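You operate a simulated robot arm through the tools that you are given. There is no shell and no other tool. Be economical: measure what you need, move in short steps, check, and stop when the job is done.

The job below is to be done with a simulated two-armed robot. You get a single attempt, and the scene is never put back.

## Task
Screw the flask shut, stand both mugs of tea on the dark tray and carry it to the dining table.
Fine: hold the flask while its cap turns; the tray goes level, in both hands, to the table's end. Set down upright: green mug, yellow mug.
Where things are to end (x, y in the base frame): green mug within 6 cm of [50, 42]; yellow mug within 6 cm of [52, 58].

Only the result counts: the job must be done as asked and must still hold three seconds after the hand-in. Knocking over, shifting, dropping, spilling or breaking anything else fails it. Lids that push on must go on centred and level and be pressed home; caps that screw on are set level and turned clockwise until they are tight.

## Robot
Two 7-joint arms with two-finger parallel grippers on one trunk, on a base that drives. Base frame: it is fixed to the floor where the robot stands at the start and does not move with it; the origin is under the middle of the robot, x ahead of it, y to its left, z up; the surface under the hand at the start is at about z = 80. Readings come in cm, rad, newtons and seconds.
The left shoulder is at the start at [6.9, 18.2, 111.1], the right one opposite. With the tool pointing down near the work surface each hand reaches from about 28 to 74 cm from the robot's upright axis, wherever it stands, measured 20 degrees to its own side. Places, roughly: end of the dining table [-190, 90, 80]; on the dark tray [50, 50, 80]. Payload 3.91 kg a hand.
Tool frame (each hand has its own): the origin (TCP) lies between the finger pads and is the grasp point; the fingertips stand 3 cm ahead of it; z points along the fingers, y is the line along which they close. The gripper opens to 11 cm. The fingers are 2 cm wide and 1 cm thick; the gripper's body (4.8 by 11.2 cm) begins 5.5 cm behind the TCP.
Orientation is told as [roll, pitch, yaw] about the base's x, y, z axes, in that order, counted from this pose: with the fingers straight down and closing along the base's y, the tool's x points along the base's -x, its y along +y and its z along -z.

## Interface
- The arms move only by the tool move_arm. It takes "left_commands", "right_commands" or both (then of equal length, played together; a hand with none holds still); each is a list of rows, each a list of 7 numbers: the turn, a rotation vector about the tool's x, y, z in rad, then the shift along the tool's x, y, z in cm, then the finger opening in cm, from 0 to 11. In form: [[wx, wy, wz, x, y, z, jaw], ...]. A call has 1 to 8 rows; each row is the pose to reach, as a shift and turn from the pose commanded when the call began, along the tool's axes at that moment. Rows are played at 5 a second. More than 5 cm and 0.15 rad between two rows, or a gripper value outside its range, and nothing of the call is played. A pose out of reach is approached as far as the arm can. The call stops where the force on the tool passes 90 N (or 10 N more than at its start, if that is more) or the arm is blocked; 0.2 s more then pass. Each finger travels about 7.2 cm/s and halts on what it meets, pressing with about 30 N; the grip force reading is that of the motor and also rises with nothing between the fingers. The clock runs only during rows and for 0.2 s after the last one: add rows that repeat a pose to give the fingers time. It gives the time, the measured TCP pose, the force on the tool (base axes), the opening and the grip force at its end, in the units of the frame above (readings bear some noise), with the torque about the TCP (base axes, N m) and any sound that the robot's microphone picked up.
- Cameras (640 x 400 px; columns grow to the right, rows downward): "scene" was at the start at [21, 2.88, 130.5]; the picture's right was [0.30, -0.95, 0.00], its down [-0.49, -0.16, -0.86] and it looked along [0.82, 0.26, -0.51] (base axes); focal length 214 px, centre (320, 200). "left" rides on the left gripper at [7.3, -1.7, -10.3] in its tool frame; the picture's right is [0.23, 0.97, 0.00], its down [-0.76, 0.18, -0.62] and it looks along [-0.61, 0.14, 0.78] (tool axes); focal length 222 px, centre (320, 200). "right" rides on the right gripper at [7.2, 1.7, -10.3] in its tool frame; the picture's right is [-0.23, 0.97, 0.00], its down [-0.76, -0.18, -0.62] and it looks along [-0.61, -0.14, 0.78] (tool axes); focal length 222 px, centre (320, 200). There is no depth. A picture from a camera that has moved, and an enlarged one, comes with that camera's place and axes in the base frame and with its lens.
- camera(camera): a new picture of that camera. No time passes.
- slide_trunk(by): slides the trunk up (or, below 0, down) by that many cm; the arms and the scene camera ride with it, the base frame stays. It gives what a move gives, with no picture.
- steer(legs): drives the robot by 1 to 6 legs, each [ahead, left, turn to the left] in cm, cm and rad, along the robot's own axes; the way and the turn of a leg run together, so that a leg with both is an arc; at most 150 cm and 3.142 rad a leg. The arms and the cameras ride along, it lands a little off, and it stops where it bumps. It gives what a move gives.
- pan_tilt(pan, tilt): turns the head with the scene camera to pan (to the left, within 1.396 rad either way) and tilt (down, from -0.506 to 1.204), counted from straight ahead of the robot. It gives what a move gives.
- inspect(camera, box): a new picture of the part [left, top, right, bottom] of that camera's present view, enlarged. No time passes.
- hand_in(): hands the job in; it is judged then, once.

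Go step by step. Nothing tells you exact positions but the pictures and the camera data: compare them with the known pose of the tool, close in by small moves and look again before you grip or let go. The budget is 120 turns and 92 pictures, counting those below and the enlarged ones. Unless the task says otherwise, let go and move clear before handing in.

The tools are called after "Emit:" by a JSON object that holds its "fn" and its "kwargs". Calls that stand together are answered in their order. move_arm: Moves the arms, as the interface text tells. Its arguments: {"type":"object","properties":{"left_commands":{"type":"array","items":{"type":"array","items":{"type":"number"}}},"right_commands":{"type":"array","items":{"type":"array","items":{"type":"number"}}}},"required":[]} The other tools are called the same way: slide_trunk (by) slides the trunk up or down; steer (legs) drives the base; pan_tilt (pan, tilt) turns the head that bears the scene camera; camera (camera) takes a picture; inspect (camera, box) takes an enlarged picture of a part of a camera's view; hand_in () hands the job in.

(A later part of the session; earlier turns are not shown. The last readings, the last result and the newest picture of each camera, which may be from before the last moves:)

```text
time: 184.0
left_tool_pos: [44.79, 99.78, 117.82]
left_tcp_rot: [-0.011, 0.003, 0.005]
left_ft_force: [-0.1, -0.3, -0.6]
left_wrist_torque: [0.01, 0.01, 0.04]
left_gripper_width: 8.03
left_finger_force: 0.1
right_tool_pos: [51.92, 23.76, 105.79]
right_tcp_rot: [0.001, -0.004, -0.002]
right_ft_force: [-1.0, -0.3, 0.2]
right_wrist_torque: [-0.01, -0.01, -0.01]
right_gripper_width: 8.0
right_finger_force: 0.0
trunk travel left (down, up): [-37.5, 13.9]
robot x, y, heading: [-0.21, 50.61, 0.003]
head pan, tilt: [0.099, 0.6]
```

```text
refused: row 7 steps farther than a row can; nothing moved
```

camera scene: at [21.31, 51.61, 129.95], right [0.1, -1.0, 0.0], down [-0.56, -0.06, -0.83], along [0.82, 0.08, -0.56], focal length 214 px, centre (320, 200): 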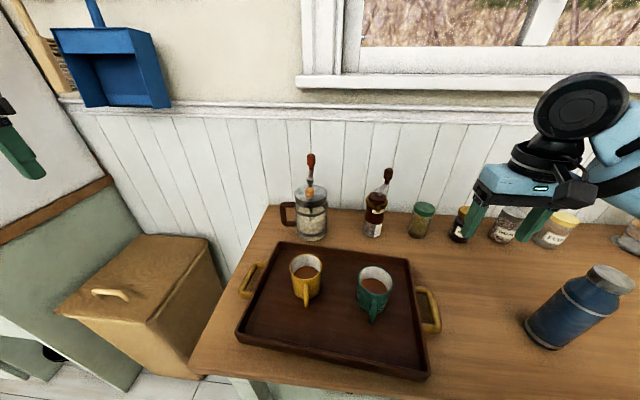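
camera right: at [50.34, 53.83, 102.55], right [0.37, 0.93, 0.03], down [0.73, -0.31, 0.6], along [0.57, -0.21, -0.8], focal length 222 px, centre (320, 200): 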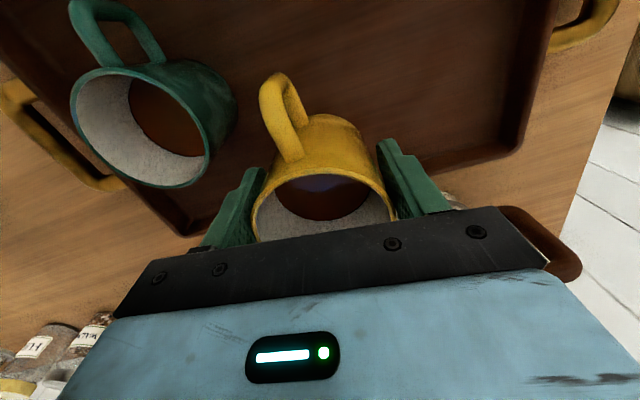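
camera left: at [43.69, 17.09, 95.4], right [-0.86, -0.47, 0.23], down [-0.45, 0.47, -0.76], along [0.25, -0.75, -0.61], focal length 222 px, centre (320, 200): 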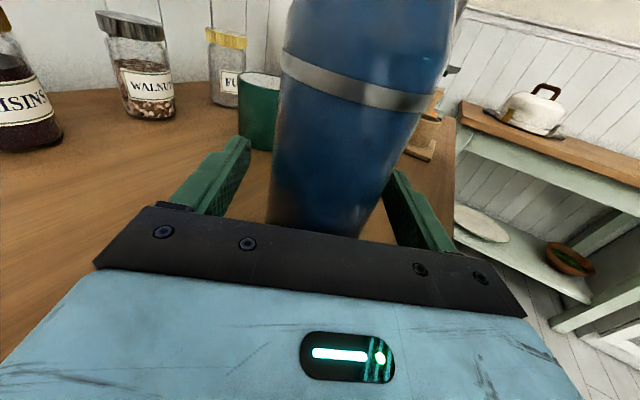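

Emit:
{"fn": "move_arm", "kwargs": {"right_commands": [[0, 0, 0.03, 0.5, 1, 1, 6], [0, 0, 0.06, 1, 2, 3, 6], [0, 0, 0.1, 1.6, 3, 5, 6], [0, 0, 0.1, 2.3, 4, 7, 6], [0, 0, 0.1, 2.9, 5.2, 9, 6], [0, 0, 0.1, 2.9, 5.2, 9, 6], [0, 0, 0.1, 2.9, 5.2, 9, 6], [0, 0, 0.1, 2.9, 5.2, 9, 6]], "left_commands": [[0, 0, 0.01, -1, -3, 0, 6], [0, 0, 0.02, -2, -6, 0, 6], [0, 0, 0.03, -3, -9, 1, 6], [0, 0, 0.05, -4, -12, 2, 6], [0, 0, 0.07, -5, -15.5, 4, 6], [0, 0, 0.08, -6, -19, 6, 6], [0, 0, 0.1, -7, -22.5, 8, 6], [0, 0, 0.1, -8, -26, 10, 6]]}}

```text
time: 185.8
left_tool_pos: [51.09, 96.07, 112.34]
left_tcp_rot: [-0.019, 0.003, -0.1]
left_ft_force: [-0.2, -0.2, -0.2]
left_wrist_torque: [0.02, -0.02, 0.05]
left_gripper_width: 6.01
left_finger_force: 0.1
left hand out of reach, approached as far as the arm can: row 1, 2, 3, 4, 5, 6, 7, 8
right_tool_pos: [49.04, 28.95, 96.71]
right_tcp_rot: [0.001, -0.004, -0.099]
right_ft_force: [-0.8, -0.6, -0.8]
right_wrist_torque: [0.01, 0.0, 0.03]
right_gripper_width: 6.0
right_finger_force: 0.1
trunk travel left (down, up): [-37.5, 13.9]
robot x, y, heading: [-0.45, 50.65, 0.002]
head pan, tilt: [0.099, 0.6]
```

The left arm is limited at this height. Its reach seemed better lower down, so I lower it beside the table first.

Emit:
{"fn": "move_arm", "kwargs": {"left_commands": [[0, 0, 0, 0, 0, 2.5, 6], [0, 0, 0, 0, 0, 5, 6], [0, 0, 0, 0, 0, 7.5, 6], [0, 0, 0, 0, 0, 10, 6], [0, 0, 0, 0, 0, 12.5, 6], [0, 0, 0, 0, -1.5, 15, 6], [0, 0, 0, 0, -4, 16, 6], [0, 0, 0, 0, -7, 16, 6]]}}

Emit:
{"fn": "pan_tilt", "kwargs": {"pan": 0.7, "tilt": 0.6}}

Emit:
{"fn": "camera", "kwargs": {"camera": "scene"}}

```text
time: 187.6
left_tool_pos: [51.14, 96.05, 96.17]
left_tcp_rot: [-0.02, 0.0, -0.098]
left_ft_force: [0.5, 0.9, -1.1]
left_wrist_torque: [-0.01, 0.03, 0.01]
left_gripper_width: 6.01
left_finger_force: 0.0
left hand out of reach, approached as far as the arm can: row 6, 7, 8
right_tool_pos: [49.06, 28.96, 96.68]
right_tcp_rot: [0.003, -0.004, -0.101]
right_ft_force: [-0.4, 0.6, -0.5]
right_wrist_torque: [0.01, 0.0, 0.0]
right_gripper_width: 5.99
right_finger_force: 0.1
trunk travel left (down, up): [-37.5, 13.9]
robot x, y, heading: [0.09, 50.34, 0.002]
head pan, tilt: [0.099, 0.6]
```

```text
time: 188.6
left_tool_pos: [51.14, 95.88, 96.19]
left_tcp_rot: [-0.019, 0.002, -0.098]
left_ft_force: [-0.1, -0.9, -0.9]
left_wrist_torque: [0.01, -0.01, 0.0]
left_gripper_width: 5.98
left_finger_force: 0.0
right_tool_pos: [49.01, 28.91, 96.79]
right_tcp_rot: [0.001, -0.003, -0.1]
right_ft_force: [-0.2, 0.0, 0.1]
right_wrist_torque: [0.0, -0.03, 0.0]
right_gripper_width: 6.0
right_finger_force: 0.0
trunk travel left (down, up): [-37.5, 13.9]
robot x, y, heading: [0.35, 50.67, -0.003]
head pan, tilt: [0.7, 0.6]
```

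```text
9 pictures are left
camera scene: at [19.29, 56.43, 129.95], right [0.64, -0.77, 0.0], down [-0.43, -0.36, -0.83], along [0.63, 0.53, -0.56], focal length 214 px, centre (320, 200)
```

scene: 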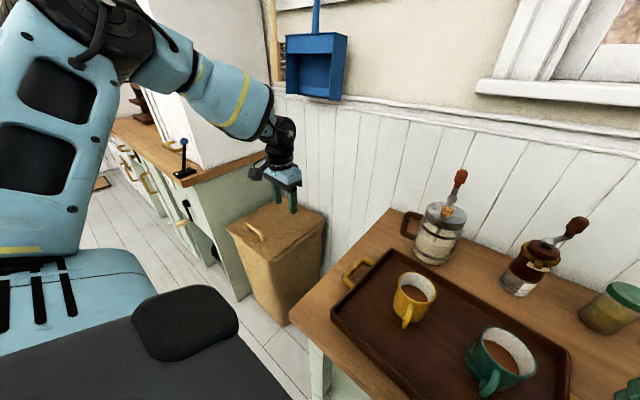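

The left arm only works well out to its own left. So I'll stand 24 cm farther right, where the left handle is at its comfortable side and the right hand can still reach the right handle.

Emit:
{"fn": "move_arm", "kwargs": {"left_commands": [[0, 0, 0, 0, 0.3, -1.5, 6], [0, 0, 0, 0, 0.5, -3, 6], [0, 0, 0, 0, 0.5, -5, 6], [0, 0, 0, 0, 0.5, -7, 6]], "right_commands": [[0, 0, 0, 0, 0, -4, 6], [0, 0, 0, 0, 0, -8, 6], [0, 0, 0, 0, 0, -12, 6], [0, 0, 0, 0, 0, -16, 6]]}}

Emit:
{"fn": "steer", "kwargs": {"legs": [[0, -24, 0]]}}

Emit:
{"fn": "move_arm", "kwargs": {"right_commands": [[0, 0, 0, 0, 3, 0, 6], [0, 0, 0, 0, 6, 0, 6], [0, 0, 0, 0, 9, 0, 6], [0, 0, 0, 0, 12, 0, 6], [0, 0, 0, 0, 15, 0, 6], [0, 0, 0, 0, 18, 2, 6], [0, 0, 0, 0, 21, 5, 6], [0, 0, 0, 0, 24, 9, 6]]}}

```text
time: 189.6
left_tool_pos: [51.17, 96.59, 103.22]
left_tcp_rot: [-0.014, 0.001, -0.095]
left_ft_force: [0.0, 0.4, 0.1]
left_wrist_torque: [-0.03, -0.02, 0.01]
left_gripper_width: 6.0
left_finger_force: 0.1
right_tool_pos: [48.91, 29.02, 112.77]
right_tcp_rot: [0.002, -0.006, -0.099]
right_ft_force: [0.1, 0.6, 0.7]
right_wrist_torque: [0.02, 0.03, 0.04]
right_gripper_width: 5.98
right_finger_force: 0.1
trunk travel left (down, up): [-37.5, 13.9]
robot x, y, heading: [0.01, 50.72, -0.002]
head pan, tilt: [0.7, 0.6]
```

```text
time: 192.3
left_tool_pos: [51.13, 72.65, 103.09]
left_tcp_rot: [-0.013, 0.001, -0.093]
left_ft_force: [0.1, 1.0, 0.4]
left_wrist_torque: [-0.02, 0.0, 0.0]
left_gripper_width: 6.0
left_finger_force: 0.1
right_tool_pos: [49.12, 5.15, 112.7]
right_tcp_rot: [0.003, -0.003, -0.097]
right_ft_force: [1.2, -0.2, 0.2]
right_wrist_torque: [0.03, -0.02, 0.01]
right_gripper_width: 6.0
right_finger_force: 0.1
trunk travel left (down, up): [-37.5, 13.9]
robot x, y, heading: [0.23, 27.2, -0.007]
head pan, tilt: [0.7, 0.6]
```

```text
time: 194.1
left_tool_pos: [51.1, 72.83, 103.0]
left_tcp_rot: [-0.014, 0.002, -0.093]
left_ft_force: [0.6, 1.0, -0.6]
left_wrist_torque: [-0.01, 0.02, 0.0]
left_gripper_width: 5.99
left_finger_force: 0.1
right_tool_pos: [51.38, 29.12, 103.91]
right_tcp_rot: [0.001, -0.004, -0.099]
right_ft_force: [0.3, 0.9, 0.4]
right_wrist_torque: [-0.02, 0.01, 0.0]
right_gripper_width: 5.99
right_finger_force: 0.0
trunk travel left (down, up): [-37.5, 13.9]
robot x, y, heading: [0.38, 26.76, -0.003]
head pan, tilt: [0.7, 0.6]
```

Both hands are above the handles. I look down with both wrist cameras.

Emit:
{"fn": "camera", "kwargs": {"camera": "right"}}

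Emit:
{"fn": "camera", "kwargs": {"camera": "left"}}

```text
8 pictures are left
camera right: at [44.3, 31.5, 114.13], right [0.32, 0.95, 0.0], down [0.74, -0.25, 0.63], along [0.59, -0.2, -0.78], focal length 222 px, centre (320, 200)
```

right: 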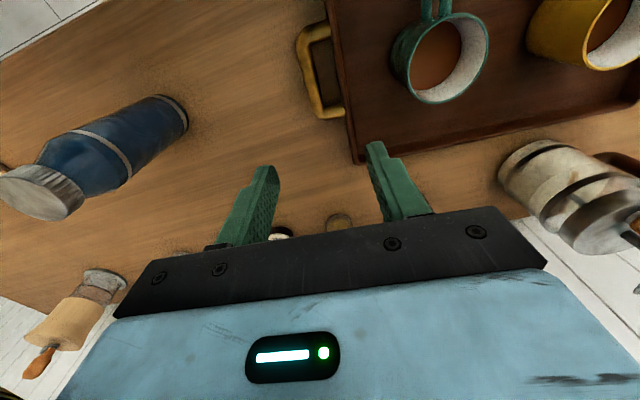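

```text
7 pictures are left
camera left: at [43.89, 71.94, 113.33], right [-0.14, 0.99, -0.01], down [0.78, 0.11, 0.62], along [0.61, 0.07, -0.79], focal length 222 px, centre (320, 200)
```

left: 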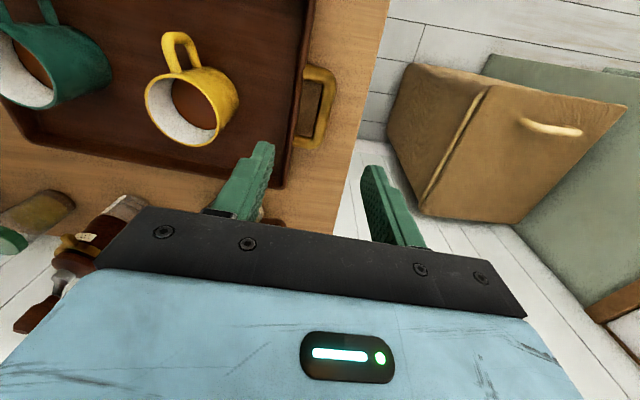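

I can see both handles. I move over the bars with narrowed jaws and go down to just above them.

Emit:
{"fn": "move_arm", "kwargs": {"right_commands": [[0, 0, 0, 0.8, -0.2, 1, 4], [0, 0, 0, 1.6, -0.3, 3, 4], [0, 0, 0, 2.17, -0.41, 5, 4], [0, 0, 0, 2.17, -0.41, 7.5, 4], [0, 0, 0, 2.17, -0.41, 10, 4], [0, 0, 0, 2.17, -0.41, 12.5, 4], [0, 0, 0, 2.17, -0.41, 13.5, 4], [0, 0, 0, 2.17, -0.41, 13.5, 4]], "left_commands": [[0, 0, 0, -0.5, 0.2, 1, 4], [0, 0, 0, -1, 0.4, 3, 4], [0, 0, 0, -1.45, 0.59, 5, 4], [0, 0, 0, -1.45, 0.59, 7.5, 4], [0, 0, 0, -1.45, 0.59, 10, 4], [0, 0, 0, -1.45, 0.59, 12, 4], [0, 0, 0, -1.45, 0.59, 12.6, 4], [0, 0, 0, -1.45, 0.59, 12.6, 4]]}}

Emit:
{"fn": "camera", "kwargs": {"camera": "right"}}

Emit:
{"fn": "camera", "kwargs": {"camera": "left"}}

```text
time: 195.9
left_tool_pos: [52.64, 72.95, 90.44]
left_tcp_rot: [-0.013, 0.001, -0.095]
left_ft_force: [0.5, -0.1, 0.7]
left_wrist_torque: [0.02, 0.03, 0.02]
left_gripper_width: 3.98
left_finger_force: 0.1
right_tool_pos: [49.35, 28.89, 90.18]
right_tcp_rot: [0.002, -0.003, -0.099]
right_ft_force: [0.3, 0.5, -0.4]
right_wrist_torque: [0.01, 0.02, -0.03]
right_gripper_width: 4.01
right_finger_force: 0.0
trunk travel left (down, up): [-37.5, 13.9]
robot x, y, heading: [-0.01, 26.43, -0.006]
head pan, tilt: [0.7, 0.6]
```

```text
6 pictures are left
camera right: at [42.21, 31.23, 100.6], right [0.32, 0.95, 0.0], down [0.74, -0.25, 0.63], along [0.59, -0.2, -0.78], focal length 222 px, centre (320, 200)
```

right: 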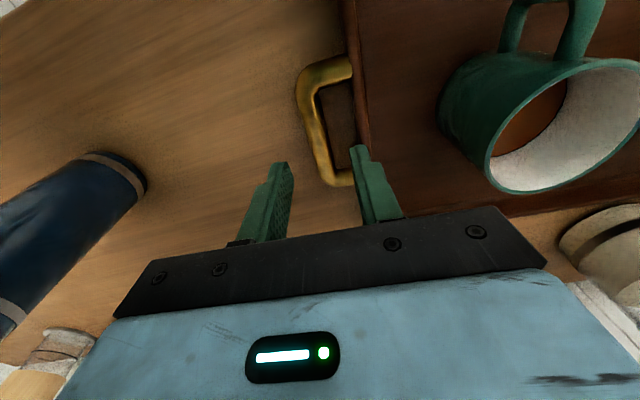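

```text
5 pictures are left
camera left: at [45.33, 72.15, 100.72], right [-0.14, 0.99, -0.01], down [0.78, 0.11, 0.62], along [0.62, 0.07, -0.78], focal length 222 px, centre (320, 200)
```

left: 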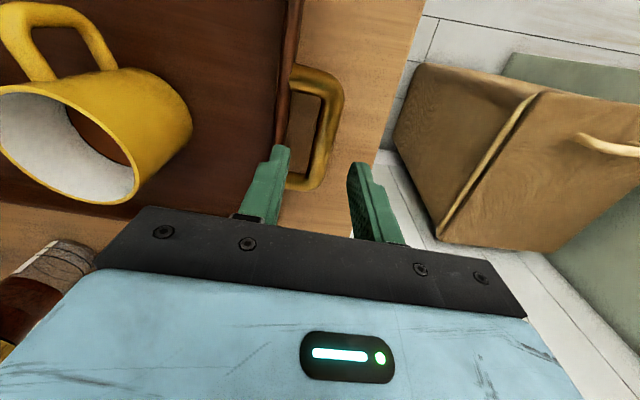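

Both bars lie between the fingers. I narrow the jaws to 2.6 so the inner fingers fit in the gaps, shift the left hand slightly outward, and go down.

Emit:
{"fn": "move_arm", "kwargs": {"right_commands": [[0, 0, 0, 0, 0.05, 0, 2.6], [0, 0, 0, 0, 0.05, 1, 2.6], [0, 0, 0, 0, 0.05, 2, 2.6], [0, 0, 0, 0, 0.05, 3.2, 2.6], [0, 0, 0, 0, 0.05, 4.4, 2.6], [0, 0, 0, 0, 0.05, 5.6, 2.6], [0, 0, 0, 0, 0.05, 6.4, 2.6], [0, 0, 0, 0, 0.05, 6.4, 2.6]], "left_commands": [[0, 0, 0, 0, 0.4, 0, 2.6], [0, 0, 0, 0, 0.4, 1, 2.6], [0, 0, 0, 0, 0.4, 2, 2.6], [0, 0, 0, 0, 0.4, 3.2, 2.6], [0, 0, 0, 0, 0.4, 4.4, 2.6], [0, 0, 0, 0, 0.4, 5.6, 2.6], [0, 0, 0, 0, 0.4, 6.7, 2.6], [0, 0, 0, 0, 0.4, 6.7, 2.6]]}}

```text
time: 197.7
left_tool_pos: [52.57, 73.36, 83.75]
left_tcp_rot: [-0.013, 0.001, -0.094]
left_ft_force: [-0.8, -0.9, -0.3]
left_wrist_torque: [-0.04, -0.02, -0.01]
left_gripper_width: 2.6
left_finger_force: 0.0
right_tool_pos: [49.24, 28.95, 83.96]
right_tcp_rot: [0.001, -0.004, -0.096]
right_ft_force: [0.3, 0.5, -0.7]
right_wrist_torque: [-0.01, 0.0, 0.0]
right_gripper_width: 2.61
right_finger_force: 0.1
trunk travel left (down, up): [-37.5, 13.9]
robot x, y, heading: [0.27, 26.74, 0.003]
head pan, tilt: [0.7, 0.6]
```

No contact on the way down, so I close both grippers on the bars.

Emit:
{"fn": "move_arm", "kwargs": {"right_commands": [[0, 0, 0, 0, 0, 0, 2], [0, 0, 0, 0, 0, 0, 1.4], [0, 0, 0, 0, 0, 0, 0.8], [0, 0, 0, 0, 0, 0, 0.2], [0, 0, 0, 0, 0, 0, 0], [0, 0, 0, 0, 0, 0, 0]], "left_commands": [[0, 0, 0, 0, 0, 0, 2], [0, 0, 0, 0, 0, 0, 1.4], [0, 0, 0, 0, 0, 0, 0.8], [0, 0, 0, 0, 0, 0, 0.2], [0, 0, 0, 0, 0, 0, 0], [0, 0, 0, 0, 0, 0, 0]]}}

Emit:
{"fn": "camera", "kwargs": {"camera": "scene"}}

```text
time: 199.1
left_tool_pos: [52.59, 73.32, 83.78]
left_tcp_rot: [-0.01, 0.002, -0.092]
left_ft_force: [4.1, 17.7, -0.1]
left_wrist_torque: [0.23, -0.1, 0.25]
left_gripper_width: 1.76
left_finger_force: 29.6
right_tool_pos: [49.43, 28.8, 83.78]
right_tcp_rot: [-0.003, -0.003, -0.099]
right_ft_force: [-2.6, -22.0, 1.5]
right_wrist_torque: [-0.28, 0.03, 0.48]
right_gripper_width: 1.77
right_finger_force: 30.4
trunk travel left (down, up): [-37.5, 13.9]
robot x, y, heading: [-0.07, 26.76, 0.0]
head pan, tilt: [0.7, 0.6]
```

```text
4 pictures are left
camera scene: at [19.27, 32.51, 129.95], right [0.64, -0.76, 0.0], down [-0.43, -0.36, -0.83], along [0.63, 0.53, -0.56], focal length 214 px, centre (320, 200)
```

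scene: 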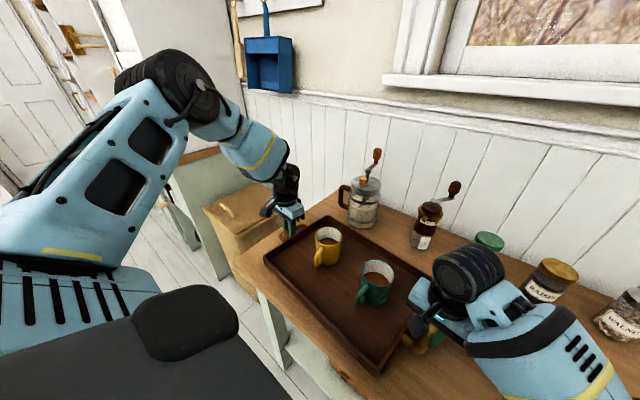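

Both handles are held at 1.76 cm. I relieve the slight stretch and lift the tray level with the trunk.

Emit:
{"fn": "move_arm", "kwargs": {"right_commands": [[0, 0, 0, 0, -0.1, 0, 0], [0, 0, 0, 0, -0.15, 0, 0], [0, 0, 0, 0, -0.15, 0, 0]], "left_commands": [[0, 0, 0, 0, 0.1, 0, 0], [0, 0, 0, 0, 0.15, 0, 0], [0, 0, 0, 0, 0.15, 0, 0]]}}

Emit:
{"fn": "slide_trunk", "kwargs": {"by": 2}}

```text
time: 199.9
left_tool_pos: [52.63, 73.4, 83.74]
left_tcp_rot: [-0.014, 0.002, -0.094]
left_ft_force: [0.9, 10.6, 0.5]
left_wrist_torque: [0.11, -0.22, 0.2]
left_gripper_width: 1.76
left_finger_force: 30.4
right_tool_pos: [49.18, 28.69, 83.81]
right_tcp_rot: [0.003, -0.004, -0.097]
right_ft_force: [-1.3, -10.3, -0.2]
right_wrist_torque: [-0.17, -0.16, 0.29]
right_gripper_width: 1.79
right_finger_force: 30.1
trunk travel left (down, up): [-37.5, 13.9]
robot x, y, heading: [0.19, 26.57, -0.0]
head pan, tilt: [0.7, 0.6]
```

```text
time: 200.6
left_tool_pos: [52.7, 73.53, 85.6]
left_tcp_rot: [-0.013, 0.003, -0.094]
left_ft_force: [1.3, 9.3, -5.7]
left_wrist_torque: [0.14, -0.01, 0.21]
left_gripper_width: 1.76
left_finger_force: 29.9
right_tool_pos: [49.41, 28.73, 85.77]
right_tcp_rot: [0.001, -0.002, -0.098]
right_ft_force: [-2.7, -9.3, -4.8]
right_wrist_torque: [-0.08, 0.09, 0.4]
right_gripper_width: 1.75
right_finger_force: 29.6
trunk travel left (down, up): [-39.5, 11.9]
robot x, y, heading: [0.19, 26.96, 0.003]
head pan, tilt: [0.7, 0.6]
```

The tray's weight, about 10 N, is shared evenly. I lift more and back away from the counter.

Emit:
{"fn": "slide_trunk", "kwargs": {"by": 8}}

Emit:
{"fn": "steer", "kwargs": {"legs": [[-55, 0, 0]]}}

Emit:
{"fn": "pan_tilt", "kwargs": {"pan": 1.39, "tilt": 0.45}}

Emit:
{"fn": "camera", "kwargs": {"camera": "scene"}}

```text
time: 201.8
left_tool_pos: [52.61, 73.66, 93.42]
left_tcp_rot: [-0.014, 0.006, -0.093]
left_ft_force: [1.5, 5.2, -6.3]
left_wrist_torque: [0.16, 0.04, 0.23]
left_gripper_width: 1.74
left_finger_force: 30.3
right_tool_pos: [49.37, 28.78, 93.67]
right_tcp_rot: [0.002, -0.002, -0.096]
right_ft_force: [-2.0, -5.3, -5.9]
right_wrist_torque: [0.01, 0.02, 0.41]
right_gripper_width: 1.77
right_finger_force: 30.1
trunk travel left (down, up): [-47.5, 3.9]
robot x, y, heading: [0.18, 27.12, -0.003]
head pan, tilt: [0.7, 0.6]
```

```text
time: 204.9
left_tool_pos: [-2.31, 73.58, 93.64]
left_tcp_rot: [-0.013, 0.002, -0.088]
left_ft_force: [1.1, 0.0, -5.1]
left_wrist_torque: [0.02, 0.01, 0.26]
left_gripper_width: 1.77
left_finger_force: 29.5
right_tool_pos: [-5.29, 28.85, 93.86]
right_tcp_rot: [0.002, -0.002, -0.093]
right_ft_force: [-1.4, 1.2, -6.5]
right_wrist_torque: [-0.01, 0.06, 0.3]
right_gripper_width: 1.76
right_finger_force: 29.8
trunk travel left (down, up): [-47.5, 3.9]
robot x, y, heading: [-54.49, 26.67, 0.006]
head pan, tilt: [0.7, 0.6]
```

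```text
time: 206.0
left_tool_pos: [-2.23, 73.55, 93.72]
left_tcp_rot: [-0.013, 0.002, -0.086]
left_ft_force: [1.2, -0.1, -5.3]
left_wrist_torque: [-0.03, 0.01, 0.22]
left_gripper_width: 1.76
left_finger_force: 29.7
right_tool_pos: [-5.23, 28.86, 93.84]
right_tcp_rot: [0.002, -0.004, -0.091]
right_ft_force: [-0.7, 1.0, -6.0]
right_wrist_torque: [0.04, 0.02, 0.32]
right_gripper_width: 1.75
right_finger_force: 29.8
trunk travel left (down, up): [-47.5, 3.9]
robot x, y, heading: [-54.75, 26.6, 0.004]
head pan, tilt: [1.389, 0.45]
```

```text
3 pictures are left
camera scene: at [-46.77, 35.82, 143.23], right [0.98, -0.18, 0.0], down [-0.08, -0.43, -0.9], along [0.16, 0.89, -0.44], focal length 214 px, centre (320, 200)
```

scene: 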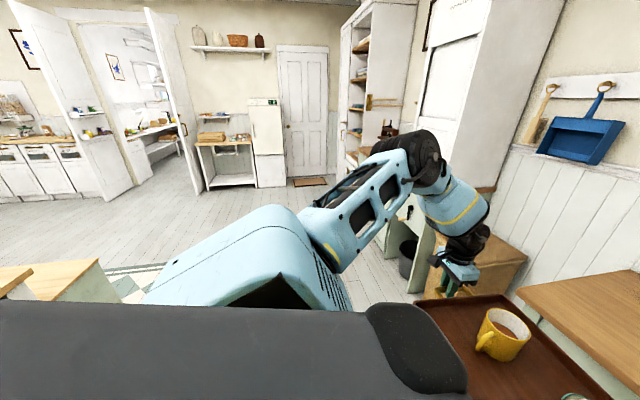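

Behind-left I see a wooden table end near x≈-126. I turn left a quarter turn and look towards it before going on.

Emit:
{"fn": "steer", "kwargs": {"legs": [[0, 0, 1.57]]}}

Emit:
{"fn": "pan_tilt", "kwargs": {"pan": 1.1, "tilt": 0.5}}

Emit:
{"fn": "camera", "kwargs": {"camera": "scene"}}

```text
time: 210.2
left_tool_pos: [-102.12, 78.32, 93.66]
left_tcp_rot: [-0.014, 0.002, 1.493]
left_ft_force: [0.6, 1.2, -5.5]
left_wrist_torque: [0.02, -0.01, 0.23]
left_gripper_width: 1.76
left_finger_force: 30.3
right_tool_pos: [-57.56, 75.74, 93.89]
right_tcp_rot: [0.001, -0.002, 1.489]
right_ft_force: [-0.3, -1.4, -6.0]
right_wrist_torque: [-0.06, -0.03, 0.33]
right_gripper_width: 1.76
right_finger_force: 30.0
trunk travel left (down, up): [-47.5, 3.9]
robot x, y, heading: [-54.68, 26.38, 1.586]
head pan, tilt: [1.389, 0.45]
```

```text
time: 211.0
left_tool_pos: [-102.17, 78.38, 93.84]
left_tcp_rot: [-0.014, 0.001, 1.494]
left_ft_force: [0.3, 0.9, -5.1]
left_wrist_torque: [-0.15, -0.02, 0.2]
left_gripper_width: 1.74
left_finger_force: 30.6
right_tool_pos: [-57.5, 75.77, 93.82]
right_tcp_rot: [0.003, -0.004, 1.488]
right_ft_force: [-0.8, -1.8, -4.4]
right_wrist_torque: [0.04, -0.01, 0.35]
right_gripper_width: 1.75
right_finger_force: 29.8
trunk travel left (down, up): [-47.5, 3.9]
robot x, y, heading: [-54.27, 26.82, 1.585]
head pan, tilt: [1.1, 0.499]
```

```text
2 pictures are left
camera scene: at [-62.89, 36.89, 142.79], right [0.44, 0.9, 0.0], down [0.43, -0.21, -0.88], along [-0.79, 0.39, -0.48], focal length 214 px, centre (320, 200)
```

scene: 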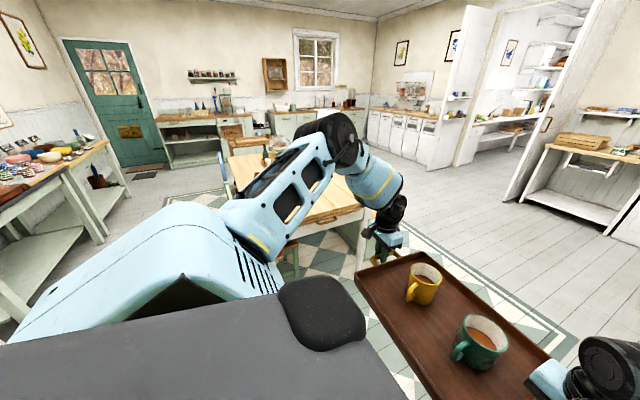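

The dining table's near end lies at about x = -145, roughly y 50–130, with open floor before it. I drive ahead along +y, then turn to face the table, and look once.

Emit:
{"fn": "steer", "kwargs": {"legs": [[87, 0, 0], [0, 0, 1.556]]}}

Emit:
{"fn": "pan_tilt", "kwargs": {"pan": 0.15, "tilt": 0.6}}

Emit:
{"fn": "camera", "kwargs": {"camera": "scene"}}

```text
time: 219.4
left_tool_pos: [-108.33, 66.36, 93.68]
left_tcp_rot: [-0.015, 0.0, 3.061]
left_ft_force: [-0.4, 0.3, -5.4]
left_wrist_torque: [0.01, -0.01, 0.2]
left_gripper_width: 1.76
left_finger_force: 30.2
right_tool_pos: [-105.49, 111.04, 93.91]
right_tcp_rot: [0.002, -0.002, 3.055]
right_ft_force: [1.4, -1.0, -5.5]
right_wrist_torque: [-0.01, -0.11, 0.35]
right_gripper_width: 1.78
right_finger_force: 30.3
trunk travel left (down, up): [-47.5, 3.9]
robot x, y, heading: [-56.54, 113.36, -3.129]
head pan, tilt: [1.1, 0.499]
```

```text
time: 220.7
left_tool_pos: [-108.37, 66.33, 93.72]
left_tcp_rot: [-0.014, 0.002, 3.06]
left_ft_force: [-0.7, 0.4, -5.4]
left_wrist_torque: [0.04, -0.02, 0.19]
left_gripper_width: 1.77
left_finger_force: 30.2
right_tool_pos: [-105.62, 111.14, 93.82]
right_tcp_rot: [0.002, -0.004, 3.055]
right_ft_force: [0.7, 0.3, -5.7]
right_wrist_torque: [0.01, -0.08, 0.37]
right_gripper_width: 1.81
right_finger_force: 30.0
trunk travel left (down, up): [-47.5, 3.9]
robot x, y, heading: [-56.46, 113.78, -3.128]
head pan, tilt: [0.15, 0.6]
```

```text
1 pictures are left
camera scene: at [-71.21, 112.33, 141.88], right [-0.16, 0.99, 0.0], down [0.56, 0.09, -0.82], along [-0.81, -0.13, -0.57], focal length 214 px, centre (320, 200)
```

scene: 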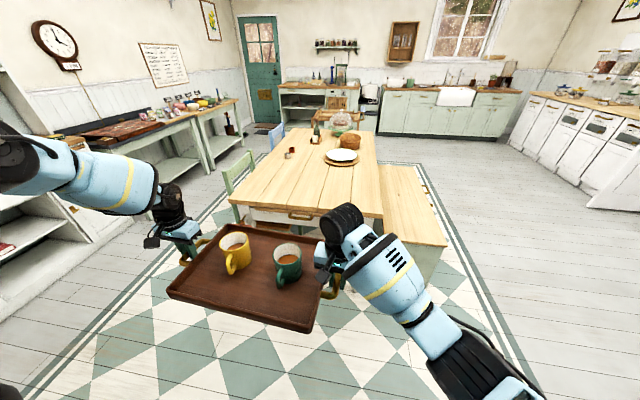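

The table's near end edge is at x≈-150, y 55–128, clear there, with a plate at x≈-214. I drive up to a gap like the one at the counter, with the tray at y≈90.

Emit:
{"fn": "steer", "kwargs": {"legs": [[40, -1.5, 0], [20, -0.5, 0]]}}

```text
time: 224.4
left_tool_pos: [-168.62, 67.82, 93.68]
left_tcp_rot: [-0.013, 0.003, 3.058]
left_ft_force: [-1.0, -0.3, -5.4]
left_wrist_torque: [-0.02, -0.09, 0.18]
left_gripper_width: 1.75
left_finger_force: 30.7
right_tool_pos: [-165.8, 112.55, 93.96]
right_tcp_rot: [0.001, -0.003, 3.053]
right_ft_force: [1.0, -0.7, -5.9]
right_wrist_torque: [-0.03, -0.05, 0.37]
right_gripper_width: 1.73
right_finger_force: 30.1
trunk travel left (down, up): [-47.5, 3.9]
robot x, y, heading: [-116.77, 115.13, -3.134]
head pan, tilt: [0.15, 0.6]
```

I reach both hands forward together a few centimetres to bring the tray well onto the table.

Emit:
{"fn": "move_arm", "kwargs": {"right_commands": [[0, 0, 0, -0.5, 0.045, 0, 0], [0, 0, 0, -1.2, 0.11, 0, 0], [0, 0, 0, -2, 0.18, 0, 0], [0, 0, 0, -2.9, 0.26, 0, 0], [0, 0, 0, -3.6, 0.32, 0, 0], [0, 0, 0, -4, 0.36, 0, 0], [0, 0, 0, -4, 0.36, 0, 0]], "left_commands": [[0, 0, 0, -0.5, 0.045, 0, 0], [0, 0, 0, -1.2, 0.11, 0, 0], [0, 0, 0, -2, 0.18, 0, 0], [0, 0, 0, -2.9, 0.26, 0, 0], [0, 0, 0, -3.6, 0.32, 0, 0], [0, 0, 0, -4, 0.36, 0, 0], [0, 0, 0, -4, 0.36, 0, 0]]}}

```text
time: 226.0
left_tool_pos: [-172.69, 67.93, 93.68]
left_tcp_rot: [-0.015, 0.003, 3.058]
left_ft_force: [-0.6, 5.3, -5.2]
left_wrist_torque: [0.09, 0.21, 0.17]
left_gripper_width: 1.76
left_finger_force: 29.5
right_tool_pos: [-169.69, 112.67, 93.99]
right_tcp_rot: [0.0, -0.004, 3.054]
right_ft_force: [-0.1, -4.7, -5.6]
right_wrist_torque: [-0.1, -0.26, 0.27]
right_gripper_width: 1.74
right_finger_force: 29.5
trunk travel left (down, up): [-47.5, 3.9]
robot x, y, heading: [-116.35, 115.05, -3.132]
head pan, tilt: [0.15, 0.6]
```

Works fine. I go another 4 cm.

Emit:
{"fn": "move_arm", "kwargs": {"right_commands": [[0, 0, 0, -0.5, 0.03, 0, 0], [0, 0, 0, -1.2, 0.08, 0, 0], [0, 0, 0, -2, 0.13, 0, 0], [0, 0, 0, -2.9, 0.2, 0, 0], [0, 0, 0, -3.6, 0.25, 0, 0], [0, 0, 0, -4, 0.3, 0, 0], [0, 0, 0, -4, 0.3, 0, 0]], "left_commands": [[0, 0, 0, -0.5, 0.045, 0, 0], [0, 0, 0, -1.2, 0.11, 0, 0], [0, 0, 0, -2, 0.18, 0, 0], [0, 0, 0, -2.9, 0.26, 0, 0], [0, 0, 0, -3.6, 0.34, 0, 0], [0, 0, 0, -4, 0.4, 0, 0], [0, 0, 0, -4, 0.4, 0, 0]]}}

```text
time: 227.6
left_tool_pos: [-176.68, 67.88, 93.72]
left_tcp_rot: [-0.015, 0.003, 3.058]
left_ft_force: [-0.8, 12.2, -5.6]
left_wrist_torque: [0.16, 0.06, 0.18]
left_gripper_width: 1.75
left_finger_force: 29.9
right_tool_pos: [-173.77, 112.65, 93.79]
right_tcp_rot: [0.005, -0.002, 3.055]
right_ft_force: [0.2, -12.6, -5.3]
right_wrist_torque: [-0.19, -0.13, 0.29]
right_gripper_width: 1.75
right_finger_force: 30.3
trunk travel left (down, up): [-47.5, 3.9]
robot x, y, heading: [-116.48, 115.19, -3.131]
head pan, tilt: [0.15, 0.6]
```

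The tray is at about (-175, 90). I relieve the slight pull and lower with the trunk.

Emit:
{"fn": "move_arm", "kwargs": {"right_commands": [[0, 0, 0, 0, 0.1, 0, 0], [0, 0, 0, 0, 0.2, 0, 0]], "left_commands": [[0, 0, 0, 0, -0.1, 0, 0], [0, 0, 0, 0, -0.2, 0, 0]]}}

Emit:
{"fn": "slide_trunk", "kwargs": {"by": -8.5}}

Emit:
{"fn": "slide_trunk", "kwargs": {"by": -0.8}}

```text
time: 228.2
left_tool_pos: [-176.59, 67.79, 93.62]
left_tcp_rot: [-0.011, 0.003, 3.06]
left_ft_force: [-3.0, 3.2, -5.8]
left_wrist_torque: [-0.02, -0.34, 0.26]
left_gripper_width: 1.75
left_finger_force: 29.5
right_tool_pos: [-173.82, 112.51, 93.84]
right_tcp_rot: [-0.002, -0.002, 3.052]
right_ft_force: [0.9, -1.5, -6.1]
right_wrist_torque: [-0.05, 0.21, 0.46]
right_gripper_width: 1.76
right_finger_force: 29.9
trunk travel left (down, up): [-47.5, 3.9]
robot x, y, heading: [-116.37, 115.47, -3.129]
head pan, tilt: [0.15, 0.6]
```

```text
time: 229.4
left_tool_pos: [-176.6, 67.91, 85.21]
left_tcp_rot: [-0.013, -0.001, 3.06]
left_ft_force: [-1.8, -12.3, -5.2]
left_wrist_torque: [-0.18, -0.07, 0.18]
left_gripper_width: 1.75
left_finger_force: 30.6
right_tool_pos: [-173.74, 112.62, 85.53]
right_tcp_rot: [-0.001, -0.004, 3.051]
right_ft_force: [2.2, 12.6, -4.8]
right_wrist_torque: [0.19, -0.08, 0.34]
right_gripper_width: 1.78
right_finger_force: 30.8
trunk travel left (down, up): [-39.0, 12.4]
robot x, y, heading: [-116.38, 114.84, -3.134]
head pan, tilt: [0.15, 0.6]
```

```text
time: 229.9
left_tool_pos: [-176.88, 69.27, 84.37]
left_tcp_rot: [-0.033, 0.002, 3.05]
left_ft_force: [1.0, 52.6, -6.5]
left_wrist_torque: [0.64, 0.04, 0.46]
left_gripper_width: 1.75
left_finger_force: 30.6
right_tool_pos: [-174.17, 114.05, 83.48]
right_tcp_rot: [-0.017, 0.0, 3.039]
right_ft_force: [-1.1, -52.2, -4.8]
right_wrist_torque: [-0.72, -0.11, 0.65]
right_gripper_width: 1.81
right_finger_force: 29.9
trunk travel left (down, up): [-38.2, 13.2]
robot x, y, heading: [-116.33, 114.99, -3.131]
head pan, tilt: [0.15, 0.6]
```

Something props the left arm, since the robot leaned slightly. I raise the trunk back and lower with the arms together instead.

Emit:
{"fn": "slide_trunk", "kwargs": {"by": 1.5}}

```text
time: 230.6
left_tool_pos: [-176.82, 69.14, 85.76]
left_tcp_rot: [-0.036, -0.001, 3.054]
left_ft_force: [0.2, 60.8, -7.0]
left_wrist_torque: [0.69, 0.27, 0.64]
left_gripper_width: 2.13
left_finger_force: 30.1
right_tool_pos: [-174.49, 114.44, 85.18]
right_tcp_rot: [-0.016, -0.006, 3.031]
right_ft_force: [-0.5, -59.8, -4.9]
right_wrist_torque: [-0.83, -0.3, 0.69]
right_gripper_width: 2.47
right_finger_force: 29.7
trunk travel left (down, up): [-39.7, 11.7]
robot x, y, heading: [-116.56, 115.14, -3.137]
head pan, tilt: [0.15, 0.6]
```

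The hands are pulling apart on the handles. I relieve the tension at once by bringing them inward together.

Emit:
{"fn": "move_arm", "kwargs": {"right_commands": [[0, 0, 0, 0, 0.15, 0, 0], [0, 0, 0, 0, 0.3, 0, 0], [0, 0, 0, 0, 0.4, 0, 0], [0, 0, 0, 0, 0.4, 0, 0]], "left_commands": [[0, 0, 0, 0, -0.15, 0, 0], [0, 0, 0, 0, -0.3, 0, 0], [0, 0, 0, 0, -0.4, 0, 0], [0, 0, 0, 0, -0.4, 0, 0]]}}

```text
time: 231.6
left_tool_pos: [-176.76, 69.25, 85.85]
left_tcp_rot: [-0.031, -0.001, 3.053]
left_ft_force: [-0.8, 51.9, -5.9]
left_wrist_torque: [0.66, 0.1, 0.63]
left_gripper_width: 1.81
left_finger_force: 29.9
right_tool_pos: [-174.59, 114.16, 85.42]
right_tcp_rot: [-0.015, -0.006, 3.028]
right_ft_force: [0.1, -51.7, -5.6]
right_wrist_torque: [-0.73, -0.18, 0.67]
right_gripper_width: 1.85
right_finger_force: 30.2
trunk travel left (down, up): [-39.7, 11.7]
robot x, y, heading: [-116.42, 115.25, -3.13]
head pan, tilt: [0.15, 0.6]
```

Probably the head, turned forward, presses on the right arm; earlier it was turned left. I turn it left again.

Emit:
{"fn": "pan_tilt", "kwargs": {"pan": 0.9, "tilt": 0.5}}

```text
time: 232.7
left_tool_pos: [-176.66, 69.36, 85.89]
left_tcp_rot: [-0.034, 0.001, 3.054]
left_ft_force: [0.2, 51.7, -6.0]
left_wrist_torque: [0.68, 0.07, 0.63]
left_gripper_width: 1.75
left_finger_force: 30.3
right_tool_pos: [-174.55, 114.24, 85.61]
right_tcp_rot: [-0.013, -0.005, 3.025]
right_ft_force: [-0.8, -52.7, -4.6]
right_wrist_torque: [-0.73, -0.15, 0.69]
right_gripper_width: 1.85
right_finger_force: 29.7
trunk travel left (down, up): [-39.7, 11.7]
robot x, y, heading: [-116.65, 114.94, -3.133]
head pan, tilt: [0.901, 0.499]
```

Emit:
{"fn": "move_arm", "kwargs": {"right_commands": [[0, 0, 0, 0, 0.2, 0, 0], [0, 0, 0, 0, 0.4, 0, 0], [0, 0, 0, 0, 0.5, 0, 0], [0, 0, 0, 0, 0.5, 0, 0]], "left_commands": [[0, 0, 0, 0, -0.2, 0, 0], [0, 0, 0, 0, -0.4, 0, 0], [0, 0, 0, 0, -0.5, 0, 0], [0, 0, 0, 0, -0.5, 0, 0]]}}

```text
time: 233.7
left_tool_pos: [-176.64, 69.09, 85.92]
left_tcp_rot: [-0.02, -0.001, 3.059]
left_ft_force: [-1.2, 28.6, -5.9]
left_wrist_torque: [0.35, -0.06, 0.6]
left_gripper_width: 1.76
left_finger_force: 29.4
right_tool_pos: [-174.66, 113.93, 85.35]
right_tcp_rot: [-0.022, -0.001, 3.023]
right_ft_force: [1.5, -28.3, -5.1]
right_wrist_torque: [-0.4, 0.04, 0.62]
right_gripper_width: 1.87
right_finger_force: 30.2
trunk travel left (down, up): [-39.7, 11.7]
robot x, y, heading: [-116.9, 115.38, -3.131]
head pan, tilt: [0.901, 0.499]
```

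Emit:
{"fn": "move_arm", "kwargs": {"right_commands": [[0, 0, 0, 0, 0.2, 0, 0], [0, 0, 0, 0, 0.4, 0, 0], [0, 0, 0, 0, 0.45, 0, 0], [0, 0, 0, 0, 0.45, 0, 0]], "left_commands": [[0, 0, 0, 0, -0.2, 0, 0], [0, 0, 0, 0, -0.4, 0, 0], [0, 0, 0, 0, -0.45, 0, 0], [0, 0, 0, 0, -0.45, 0, 0]]}}

Emit:
{"fn": "camera", "kwargs": {"camera": "scene"}}

```text
time: 234.7
left_tool_pos: [-176.5, 68.89, 85.89]
left_tcp_rot: [-0.01, 0.002, 3.063]
left_ft_force: [-4.1, -17.1, -4.8]
left_wrist_torque: [-0.19, 0.39, 0.7]
left_gripper_width: 1.78
left_finger_force: 30.3
right_tool_pos: [-174.71, 113.61, 85.21]
right_tcp_rot: [-0.032, -0.004, 3.019]
right_ft_force: [3.8, 16.5, -5.8]
right_wrist_torque: [0.26, -0.47, 0.71]
right_gripper_width: 1.87
right_finger_force: 30.1
trunk travel left (down, up): [-39.7, 11.7]
robot x, y, heading: [-116.46, 115.14, -3.134]
head pan, tilt: [0.901, 0.499]
```

```text
0 pictures are left
camera scene: at [-133.68, 107.98, 133.29], right [-0.79, 0.61, 0.0], down [0.29, 0.38, -0.88], along [-0.54, -0.69, -0.48], focal length 214 px, centre (320, 200)
```

scene: 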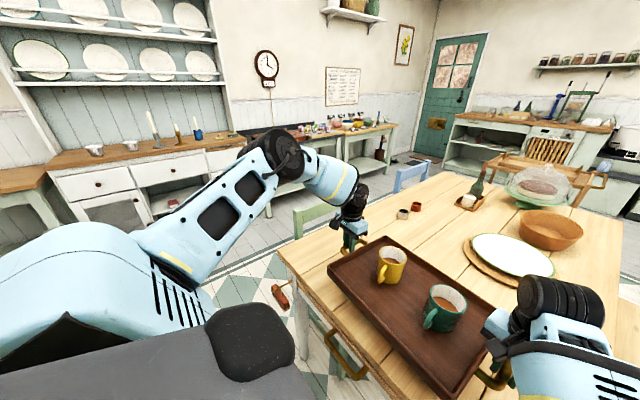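

The tray is fully over the table's end, with both mugs upright. I ease the squeeze and lower both hands in small steps.

Emit:
{"fn": "move_arm", "kwargs": {"right_commands": [[0, 0, 0, 0, -0.12, 0, 0], [0, 0, 0, 0, -0.12, 0.2, 0], [0, 0, 0, 0, -0.12, 0.4, 0], [0, 0, 0, 0, -0.12, 0.6, 0], [0, 0, 0, 0, -0.12, 0.6, 0]], "left_commands": [[0, 0, 0, 0, 0.12, 0, 0], [0, 0, 0, 0, 0.12, 0.3, 0], [0, 0, 0, 0, 0.12, 0.6, 0], [0, 0, 0, 0, 0.12, 0.9, 0], [0, 0, 0, 0, 0.12, 0.9, 0]]}}

```text
time: 235.9
left_tool_pos: [-176.53, 69.06, 84.95]
left_tcp_rot: [-0.009, 0.003, 3.057]
left_ft_force: [-3.9, -24.8, -6.2]
left_wrist_torque: [-0.43, 0.09, 0.63]
left_gripper_width: 1.78
left_finger_force: 30.2
right_tool_pos: [-174.86, 113.84, 84.99]
right_tcp_rot: [-0.024, -0.009, 3.017]
right_ft_force: [3.4, 25.1, -5.2]
right_wrist_torque: [0.29, -0.18, 0.55]
right_gripper_width: 1.89
right_finger_force: 29.6
trunk travel left (down, up): [-39.7, 11.7]
robot x, y, heading: [-116.38, 115.3, -3.133]
head pan, tilt: [0.901, 0.499]
```

The right arm seems to rest on the table's edge, so I must stand closer instead of reaching out. First I raise again while letting the hands back out gradually.

Emit:
{"fn": "move_arm", "kwargs": {"right_commands": [[0, 0, 0, 0, -0.2, -0.2, 0], [0, 0, 0, 0, -0.35, -0.5, 0], [0, 0, 0, 0, -0.5, -0.8, 0], [0, 0, 0, 0, -0.6, -1.0, 0], [0, 0, 0, 0, -0.6, -1.0, 0]], "left_commands": [[0, 0, 0, 0, 0.2, -0.2, 0], [0, 0, 0, 0, 0.35, -0.5, 0], [0, 0, 0, 0, 0.5, -0.8, 0], [0, 0, 0, 0, 0.6, -1.0, 0], [0, 0, 0, 0, 0.6, -1.0, 0]]}}

```text
time: 237.1
left_tool_pos: [-176.69, 69.13, 85.88]
left_tcp_rot: [-0.025, 0.003, 3.055]
left_ft_force: [-0.6, 40.9, -5.4]
left_wrist_torque: [0.43, -0.78, 0.6]
left_gripper_width: 1.77
left_finger_force: 29.9
right_tool_pos: [-174.59, 114.08, 85.66]
right_tcp_rot: [-0.019, -0.004, 3.027]
right_ft_force: [0.9, -40.2, -5.0]
right_wrist_torque: [-0.47, 0.71, 0.63]
right_gripper_width: 1.87
right_finger_force: 29.9
trunk travel left (down, up): [-39.7, 11.7]
robot x, y, heading: [-116.46, 115.13, -3.132]
head pan, tilt: [0.901, 0.499]
```

Emit:
{"fn": "move_arm", "kwargs": {"right_commands": [[0, 0, 0, 0, 0.2, -0.3, 0], [0, 0, 0, 0, 0.37, -0.6, 0], [0, 0, 0, 0, 0.37, -1.2, 0], [0, 0, 0, 0, 0.37, -1.8, 0], [0, 0, 0, 0, 0.37, -1.8, 0]], "left_commands": [[0, 0, 0, 0, -0.2, -0.3, 0], [0, 0, 0, 0, -0.37, -0.6, 0], [0, 0, 0, 0, -0.37, -1.2, 0], [0, 0, 0, 0, -0.37, -1.8, 0], [0, 0, 0, 0, -0.37, -1.8, 0]]}}

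```text
time: 238.3
left_tool_pos: [-176.54, 68.89, 87.73]
left_tcp_rot: [-0.016, 0.002, 3.061]
left_ft_force: [-2.8, 16.7, -6.4]
left_wrist_torque: [0.33, 0.22, 0.63]
left_gripper_width: 1.77
left_finger_force: 30.3
right_tool_pos: [-174.31, 113.69, 87.0]
right_tcp_rot: [-0.031, 0.004, 3.025]
right_ft_force: [2.3, -16.6, -5.6]
right_wrist_torque: [-0.05, -0.34, 0.71]
right_gripper_width: 1.84
right_finger_force: 30.1
trunk travel left (down, up): [-39.7, 11.7]
robot x, y, heading: [-116.41, 115.09, -3.13]
head pan, tilt: [0.901, 0.499]
```

Now I retract the arms 6 cm while the tray stays just above the table, then drive 7 cm forward to the counter-like stance.

Emit:
{"fn": "move_arm", "kwargs": {"right_commands": [[0, 0, 0, 0.5, 0.05, 0, 0], [0, 0, 0, 1.3, -0.05, 0, 0], [0, 0, 0, 2.3, -0.15, 0, 0], [0, 0, 0, 3.4, -0.3, 0, 0], [0, 0, 0, 4.5, -0.42, 0, 0], [0, 0, 0, 5.4, -0.54, 0, 0], [0, 0, 0, 5.95, -0.6, 0, 0], [0, 0, 0, 5.95, -0.6, 0, 0]], "left_commands": [[0, 0, 0, 0.5, -0.1, 0, 0], [0, 0, 0, 1.3, -0.2, 0, 0], [0, 0, 0, 2.3, -0.3, 0, 0], [0, 0, 0, 3.4, -0.42, 0, 0], [0, 0, 0, 4.5, -0.53, 0, 0], [0, 0, 0, 5.4, -0.63, 0, 0], [0, 0, 0, 5.97, -0.69, 0, 0], [0, 0, 0, 5.97, -0.69, 0, 0]]}}

Emit:
{"fn": "steer", "kwargs": {"legs": [[7, 0, 0]]}}

```text
time: 240.1
left_tool_pos: [-170.48, 68.3, 87.71]
left_tcp_rot: [0.005, 0.006, 3.061]
left_ft_force: [-5.1, -60.0, -6.1]
left_wrist_torque: [-0.75, -0.01, 0.34]
left_gripper_width: 2.39
left_finger_force: 30.0
right_tool_pos: [-168.08, 112.34, 87.98]
right_tcp_rot: [-0.02, 0.0, 3.043]
right_ft_force: [4.8, 59.7, -5.6]
right_wrist_torque: [0.84, -0.02, 0.63]
right_gripper_width: 2.18
right_finger_force: 30.2
trunk travel left (down, up): [-39.7, 11.7]
robot x, y, heading: [-116.46, 115.33, -3.131]
head pan, tilt: [0.901, 0.499]
```

```text
time: 241.1
left_tool_pos: [-177.27, 68.18, 87.65]
left_tcp_rot: [0.004, 0.006, 3.059]
left_ft_force: [-5.3, -60.0, -5.6]
left_wrist_torque: [-0.8, 0.1, 0.36]
left_gripper_width: 2.54
left_finger_force: 30.0
right_tool_pos: [-174.94, 112.28, 88.02]
right_tcp_rot: [-0.02, 0.004, 3.043]
right_ft_force: [5.2, 58.8, -5.9]
right_wrist_torque: [0.84, -0.21, 0.64]
right_gripper_width: 2.05
right_finger_force: 30.1
trunk travel left (down, up): [-39.7, 11.7]
robot x, y, heading: [-123.43, 114.9, -3.135]
head pan, tilt: [0.901, 0.499]
```

The right arm came free, leaving the hands squeezing inward. I let them out 0.55 cm each.

Emit:
{"fn": "move_arm", "kwargs": {"right_commands": [[0, 0, 0, 0, -0.2, 0, 0], [0, 0, 0, 0, -0.4, 0, 0], [0, 0, 0, 0, -0.6, 0.1, 0], [0, 0, 0, 0, -0.6, 0.1, 0]], "left_commands": [[0, 0, 0, 0, 0.2, 0, 0], [0, 0, 0, 0, 0.4, 0, 0], [0, 0, 0, 0, 0.6, -0.1, 0], [0, 0, 0, 0, 0.6, -0.1, 0]]}}

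```text
time: 242.1
left_tool_pos: [-177.44, 67.94, 87.66]
left_tcp_rot: [-0.003, 0.007, 3.061]
left_ft_force: [-1.5, 26.6, -5.6]
left_wrist_torque: [0.38, 0.45, 0.35]
left_gripper_width: 1.76
left_finger_force: 30.2
right_tool_pos: [-174.71, 112.62, 88.08]
right_tcp_rot: [-0.014, 0.003, 3.049]
right_ft_force: [0.2, -27.5, -6.7]
right_wrist_torque: [-0.44, -0.54, 0.67]
right_gripper_width: 1.78
right_finger_force: 30.0
trunk travel left (down, up): [-39.7, 11.7]
robot x, y, heading: [-123.58, 115.14, -3.138]
head pan, tilt: [0.901, 0.499]
```

I nudge inward 0.2, level, and lower with the trunk by 3.

Emit:
{"fn": "move_arm", "kwargs": {"right_commands": [[0, 0, 0, 0, 0.1, 0.15, 0], [0, 0, 0, 0, 0.2, 0.3, 0], [0, 0, 0, 0, 0.2, 0.35, 0]], "left_commands": [[0, 0, 0, 0, -0.1, 0, 0], [0, 0, 0, 0, -0.2, 0, 0], [0, 0, 0, 0, -0.2, 0, 0]]}}

Emit:
{"fn": "slide_trunk", "kwargs": {"by": -3}}

```text
time: 242.9
left_tool_pos: [-177.29, 67.85, 87.78]
left_tcp_rot: [0.0, 0.005, 3.062]
left_ft_force: [-0.7, 25.6, -6.1]
left_wrist_torque: [0.3, -0.35, 0.44]
left_gripper_width: 1.76
left_finger_force: 29.4
right_tool_pos: [-174.87, 112.67, 87.75]
right_tcp_rot: [-0.017, -0.001, 3.042]
right_ft_force: [1.3, -25.9, -5.5]
right_wrist_torque: [-0.43, 0.28, 0.61]
right_gripper_width: 1.77
right_finger_force: 30.2
trunk travel left (down, up): [-39.7, 11.7]
robot x, y, heading: [-123.09, 115.14, -3.134]
head pan, tilt: [0.901, 0.499]
```

```text
time: 243.6
left_tool_pos: [-177.42, 67.92, 84.95]
left_tcp_rot: [0.001, 0.003, 3.06]
left_ft_force: [-0.5, 25.0, -5.6]
left_wrist_torque: [0.36, -0.26, 0.38]
left_gripper_width: 1.77
left_finger_force: 30.1
right_tool_pos: [-174.86, 112.59, 84.56]
right_tcp_rot: [-0.017, 0.001, 3.045]
right_ft_force: [0.0, -24.7, -5.3]
right_wrist_torque: [-0.33, 0.2, 0.62]
right_gripper_width: 1.78
right_finger_force: 30.2
trunk travel left (down, up): [-36.7, 14.7]
robot x, y, heading: [-123.65, 115.28, -3.132]
head pan, tilt: [0.901, 0.499]
```

No obstruction this time. I lower further in small steps.

Emit:
{"fn": "slide_trunk", "kwargs": {"by": -0.6}}

Emit:
{"fn": "slide_trunk", "kwargs": {"by": -0.4}}

```text
time: 244.2
left_tool_pos: [-177.36, 67.91, 84.21]
left_tcp_rot: [0.002, 0.006, 3.061]
left_ft_force: [-0.7, 24.4, -5.4]
left_wrist_torque: [0.37, -0.09, 0.41]
left_gripper_width: 1.76
left_finger_force: 29.5
right_tool_pos: [-174.86, 112.63, 84.06]
right_tcp_rot: [-0.018, 0.002, 3.044]
right_ft_force: [0.5, -25.4, -4.8]
right_wrist_torque: [-0.39, 0.04, 0.61]
right_gripper_width: 1.8
right_finger_force: 29.8
trunk travel left (down, up): [-36.1, 15.3]
robot x, y, heading: [-123.17, 114.85, -3.127]
head pan, tilt: [0.901, 0.499]
```

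```text
time: 244.7
left_tool_pos: [-177.42, 67.91, 83.84]
left_tcp_rot: [0.002, 0.006, 3.061]
left_ft_force: [-1.3, 24.2, -5.7]
left_wrist_torque: [0.33, 0.01, 0.41]
left_gripper_width: 1.76
left_finger_force: 29.8
right_tool_pos: [-174.77, 112.59, 83.61]
right_tcp_rot: [-0.017, 0.002, 3.045]
right_ft_force: [1.1, -25.2, -5.4]
right_wrist_torque: [-0.37, -0.07, 0.63]
right_gripper_width: 1.79
right_finger_force: 29.9
trunk travel left (down, up): [-35.7, 15.7]
robot x, y, heading: [-123.24, 115.27, -3.129]
head pan, tilt: [0.901, 0.499]
```

Emit:
{"fn": "slide_trunk", "kwargs": {"by": -0.4}}

Emit:
{"fn": "slide_trunk", "kwargs": {"by": -0.4}}

```text
time: 245.2
left_tool_pos: [-177.33, 67.86, 83.46]
left_tcp_rot: [0.001, 0.003, 3.062]
left_ft_force: [-0.8, 23.2, -6.1]
left_wrist_torque: [0.32, 0.0, 0.4]
left_gripper_width: 1.72
left_finger_force: 30.1
right_tool_pos: [-174.88, 112.65, 83.34]
right_tcp_rot: [-0.017, 0.001, 3.043]
right_ft_force: [2.3, -24.7, -5.6]
right_wrist_torque: [-0.36, -0.09, 0.63]
right_gripper_width: 1.82
right_finger_force: 30.1
trunk travel left (down, up): [-35.3, 16.1]
robot x, y, heading: [-123.52, 114.75, -3.132]
head pan, tilt: [0.901, 0.499]
```

```text
time: 245.8
left_tool_pos: [-177.42, 67.84, 82.98]
left_tcp_rot: [0.002, 0.004, 3.061]
left_ft_force: [-0.9, 23.8, -5.6]
left_wrist_torque: [0.33, 0.05, 0.42]
left_gripper_width: 1.76
left_finger_force: 29.8
right_tool_pos: [-174.92, 112.53, 82.91]
right_tcp_rot: [-0.018, 0.001, 3.044]
right_ft_force: [1.8, -24.7, -5.4]
right_wrist_torque: [-0.39, -0.15, 0.64]
right_gripper_width: 1.8
right_finger_force: 29.6
trunk travel left (down, up): [-34.9, 16.5]
robot x, y, heading: [-123.24, 115.04, -3.133]
head pan, tilt: [0.901, 0.499]
```

The dining table is a little lower than the counter. I keep lowering in small steps until it carries the tray.

Emit:
{"fn": "slide_trunk", "kwargs": {"by": -0.6}}

Emit:
{"fn": "slide_trunk", "kwargs": {"by": -0.5}}

Emit:
{"fn": "slide_trunk", "kwargs": {"by": -0.4}}

```text
time: 246.3
left_tool_pos: [-177.25, 67.82, 82.53]
left_tcp_rot: [0.001, 0.005, 3.062]
left_ft_force: [-1.1, 24.3, -5.3]
left_wrist_torque: [0.34, 0.1, 0.42]
left_gripper_width: 1.78
left_finger_force: 30.0
right_tool_pos: [-174.87, 112.67, 82.19]
right_tcp_rot: [-0.018, 0.003, 3.044]
right_ft_force: [0.8, -24.2, -6.1]
right_wrist_torque: [-0.38, -0.15, 0.6]
right_gripper_width: 1.79
right_finger_force: 30.3
trunk travel left (down, up): [-34.3, 17.1]
robot x, y, heading: [-123.43, 115.45, -3.13]
head pan, tilt: [0.901, 0.499]
```

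```text
time: 246.9
left_tool_pos: [-177.38, 67.86, 82.01]
left_tcp_rot: [0.001, 0.006, 3.062]
left_ft_force: [-1.1, 24.8, -6.1]
left_wrist_torque: [0.34, 0.03, 0.41]
left_gripper_width: 1.75
left_finger_force: 29.8
right_tool_pos: [-174.82, 112.69, 81.77]
right_tcp_rot: [-0.018, 0.002, 3.044]
right_ft_force: [1.4, -25.1, -5.4]
right_wrist_torque: [-0.38, -0.08, 0.62]
right_gripper_width: 1.82
right_finger_force: 29.9
trunk travel left (down, up): [-33.8, 17.6]
robot x, y, heading: [-123.43, 114.86, -3.132]
head pan, tilt: [0.901, 0.499]
```

```text
time: 247.4
left_tool_pos: [-177.39, 67.91, 81.66]
left_tcp_rot: [0.001, 0.005, 3.06]
left_ft_force: [-1.8, 23.8, -4.9]
left_wrist_torque: [0.33, -0.09, 0.41]
left_gripper_width: 1.74
left_finger_force: 30.0
right_tool_pos: [-174.82, 112.63, 81.32]
right_tcp_rot: [-0.016, 0.002, 3.044]
right_ft_force: [1.0, -24.5, -5.6]
right_wrist_torque: [-0.37, 0.02, 0.6]
right_gripper_width: 1.76
right_finger_force: 30.5
trunk travel left (down, up): [-33.4, 18.0]
robot x, y, heading: [-123.41, 115.34, -3.132]
head pan, tilt: [0.901, 0.499]
```

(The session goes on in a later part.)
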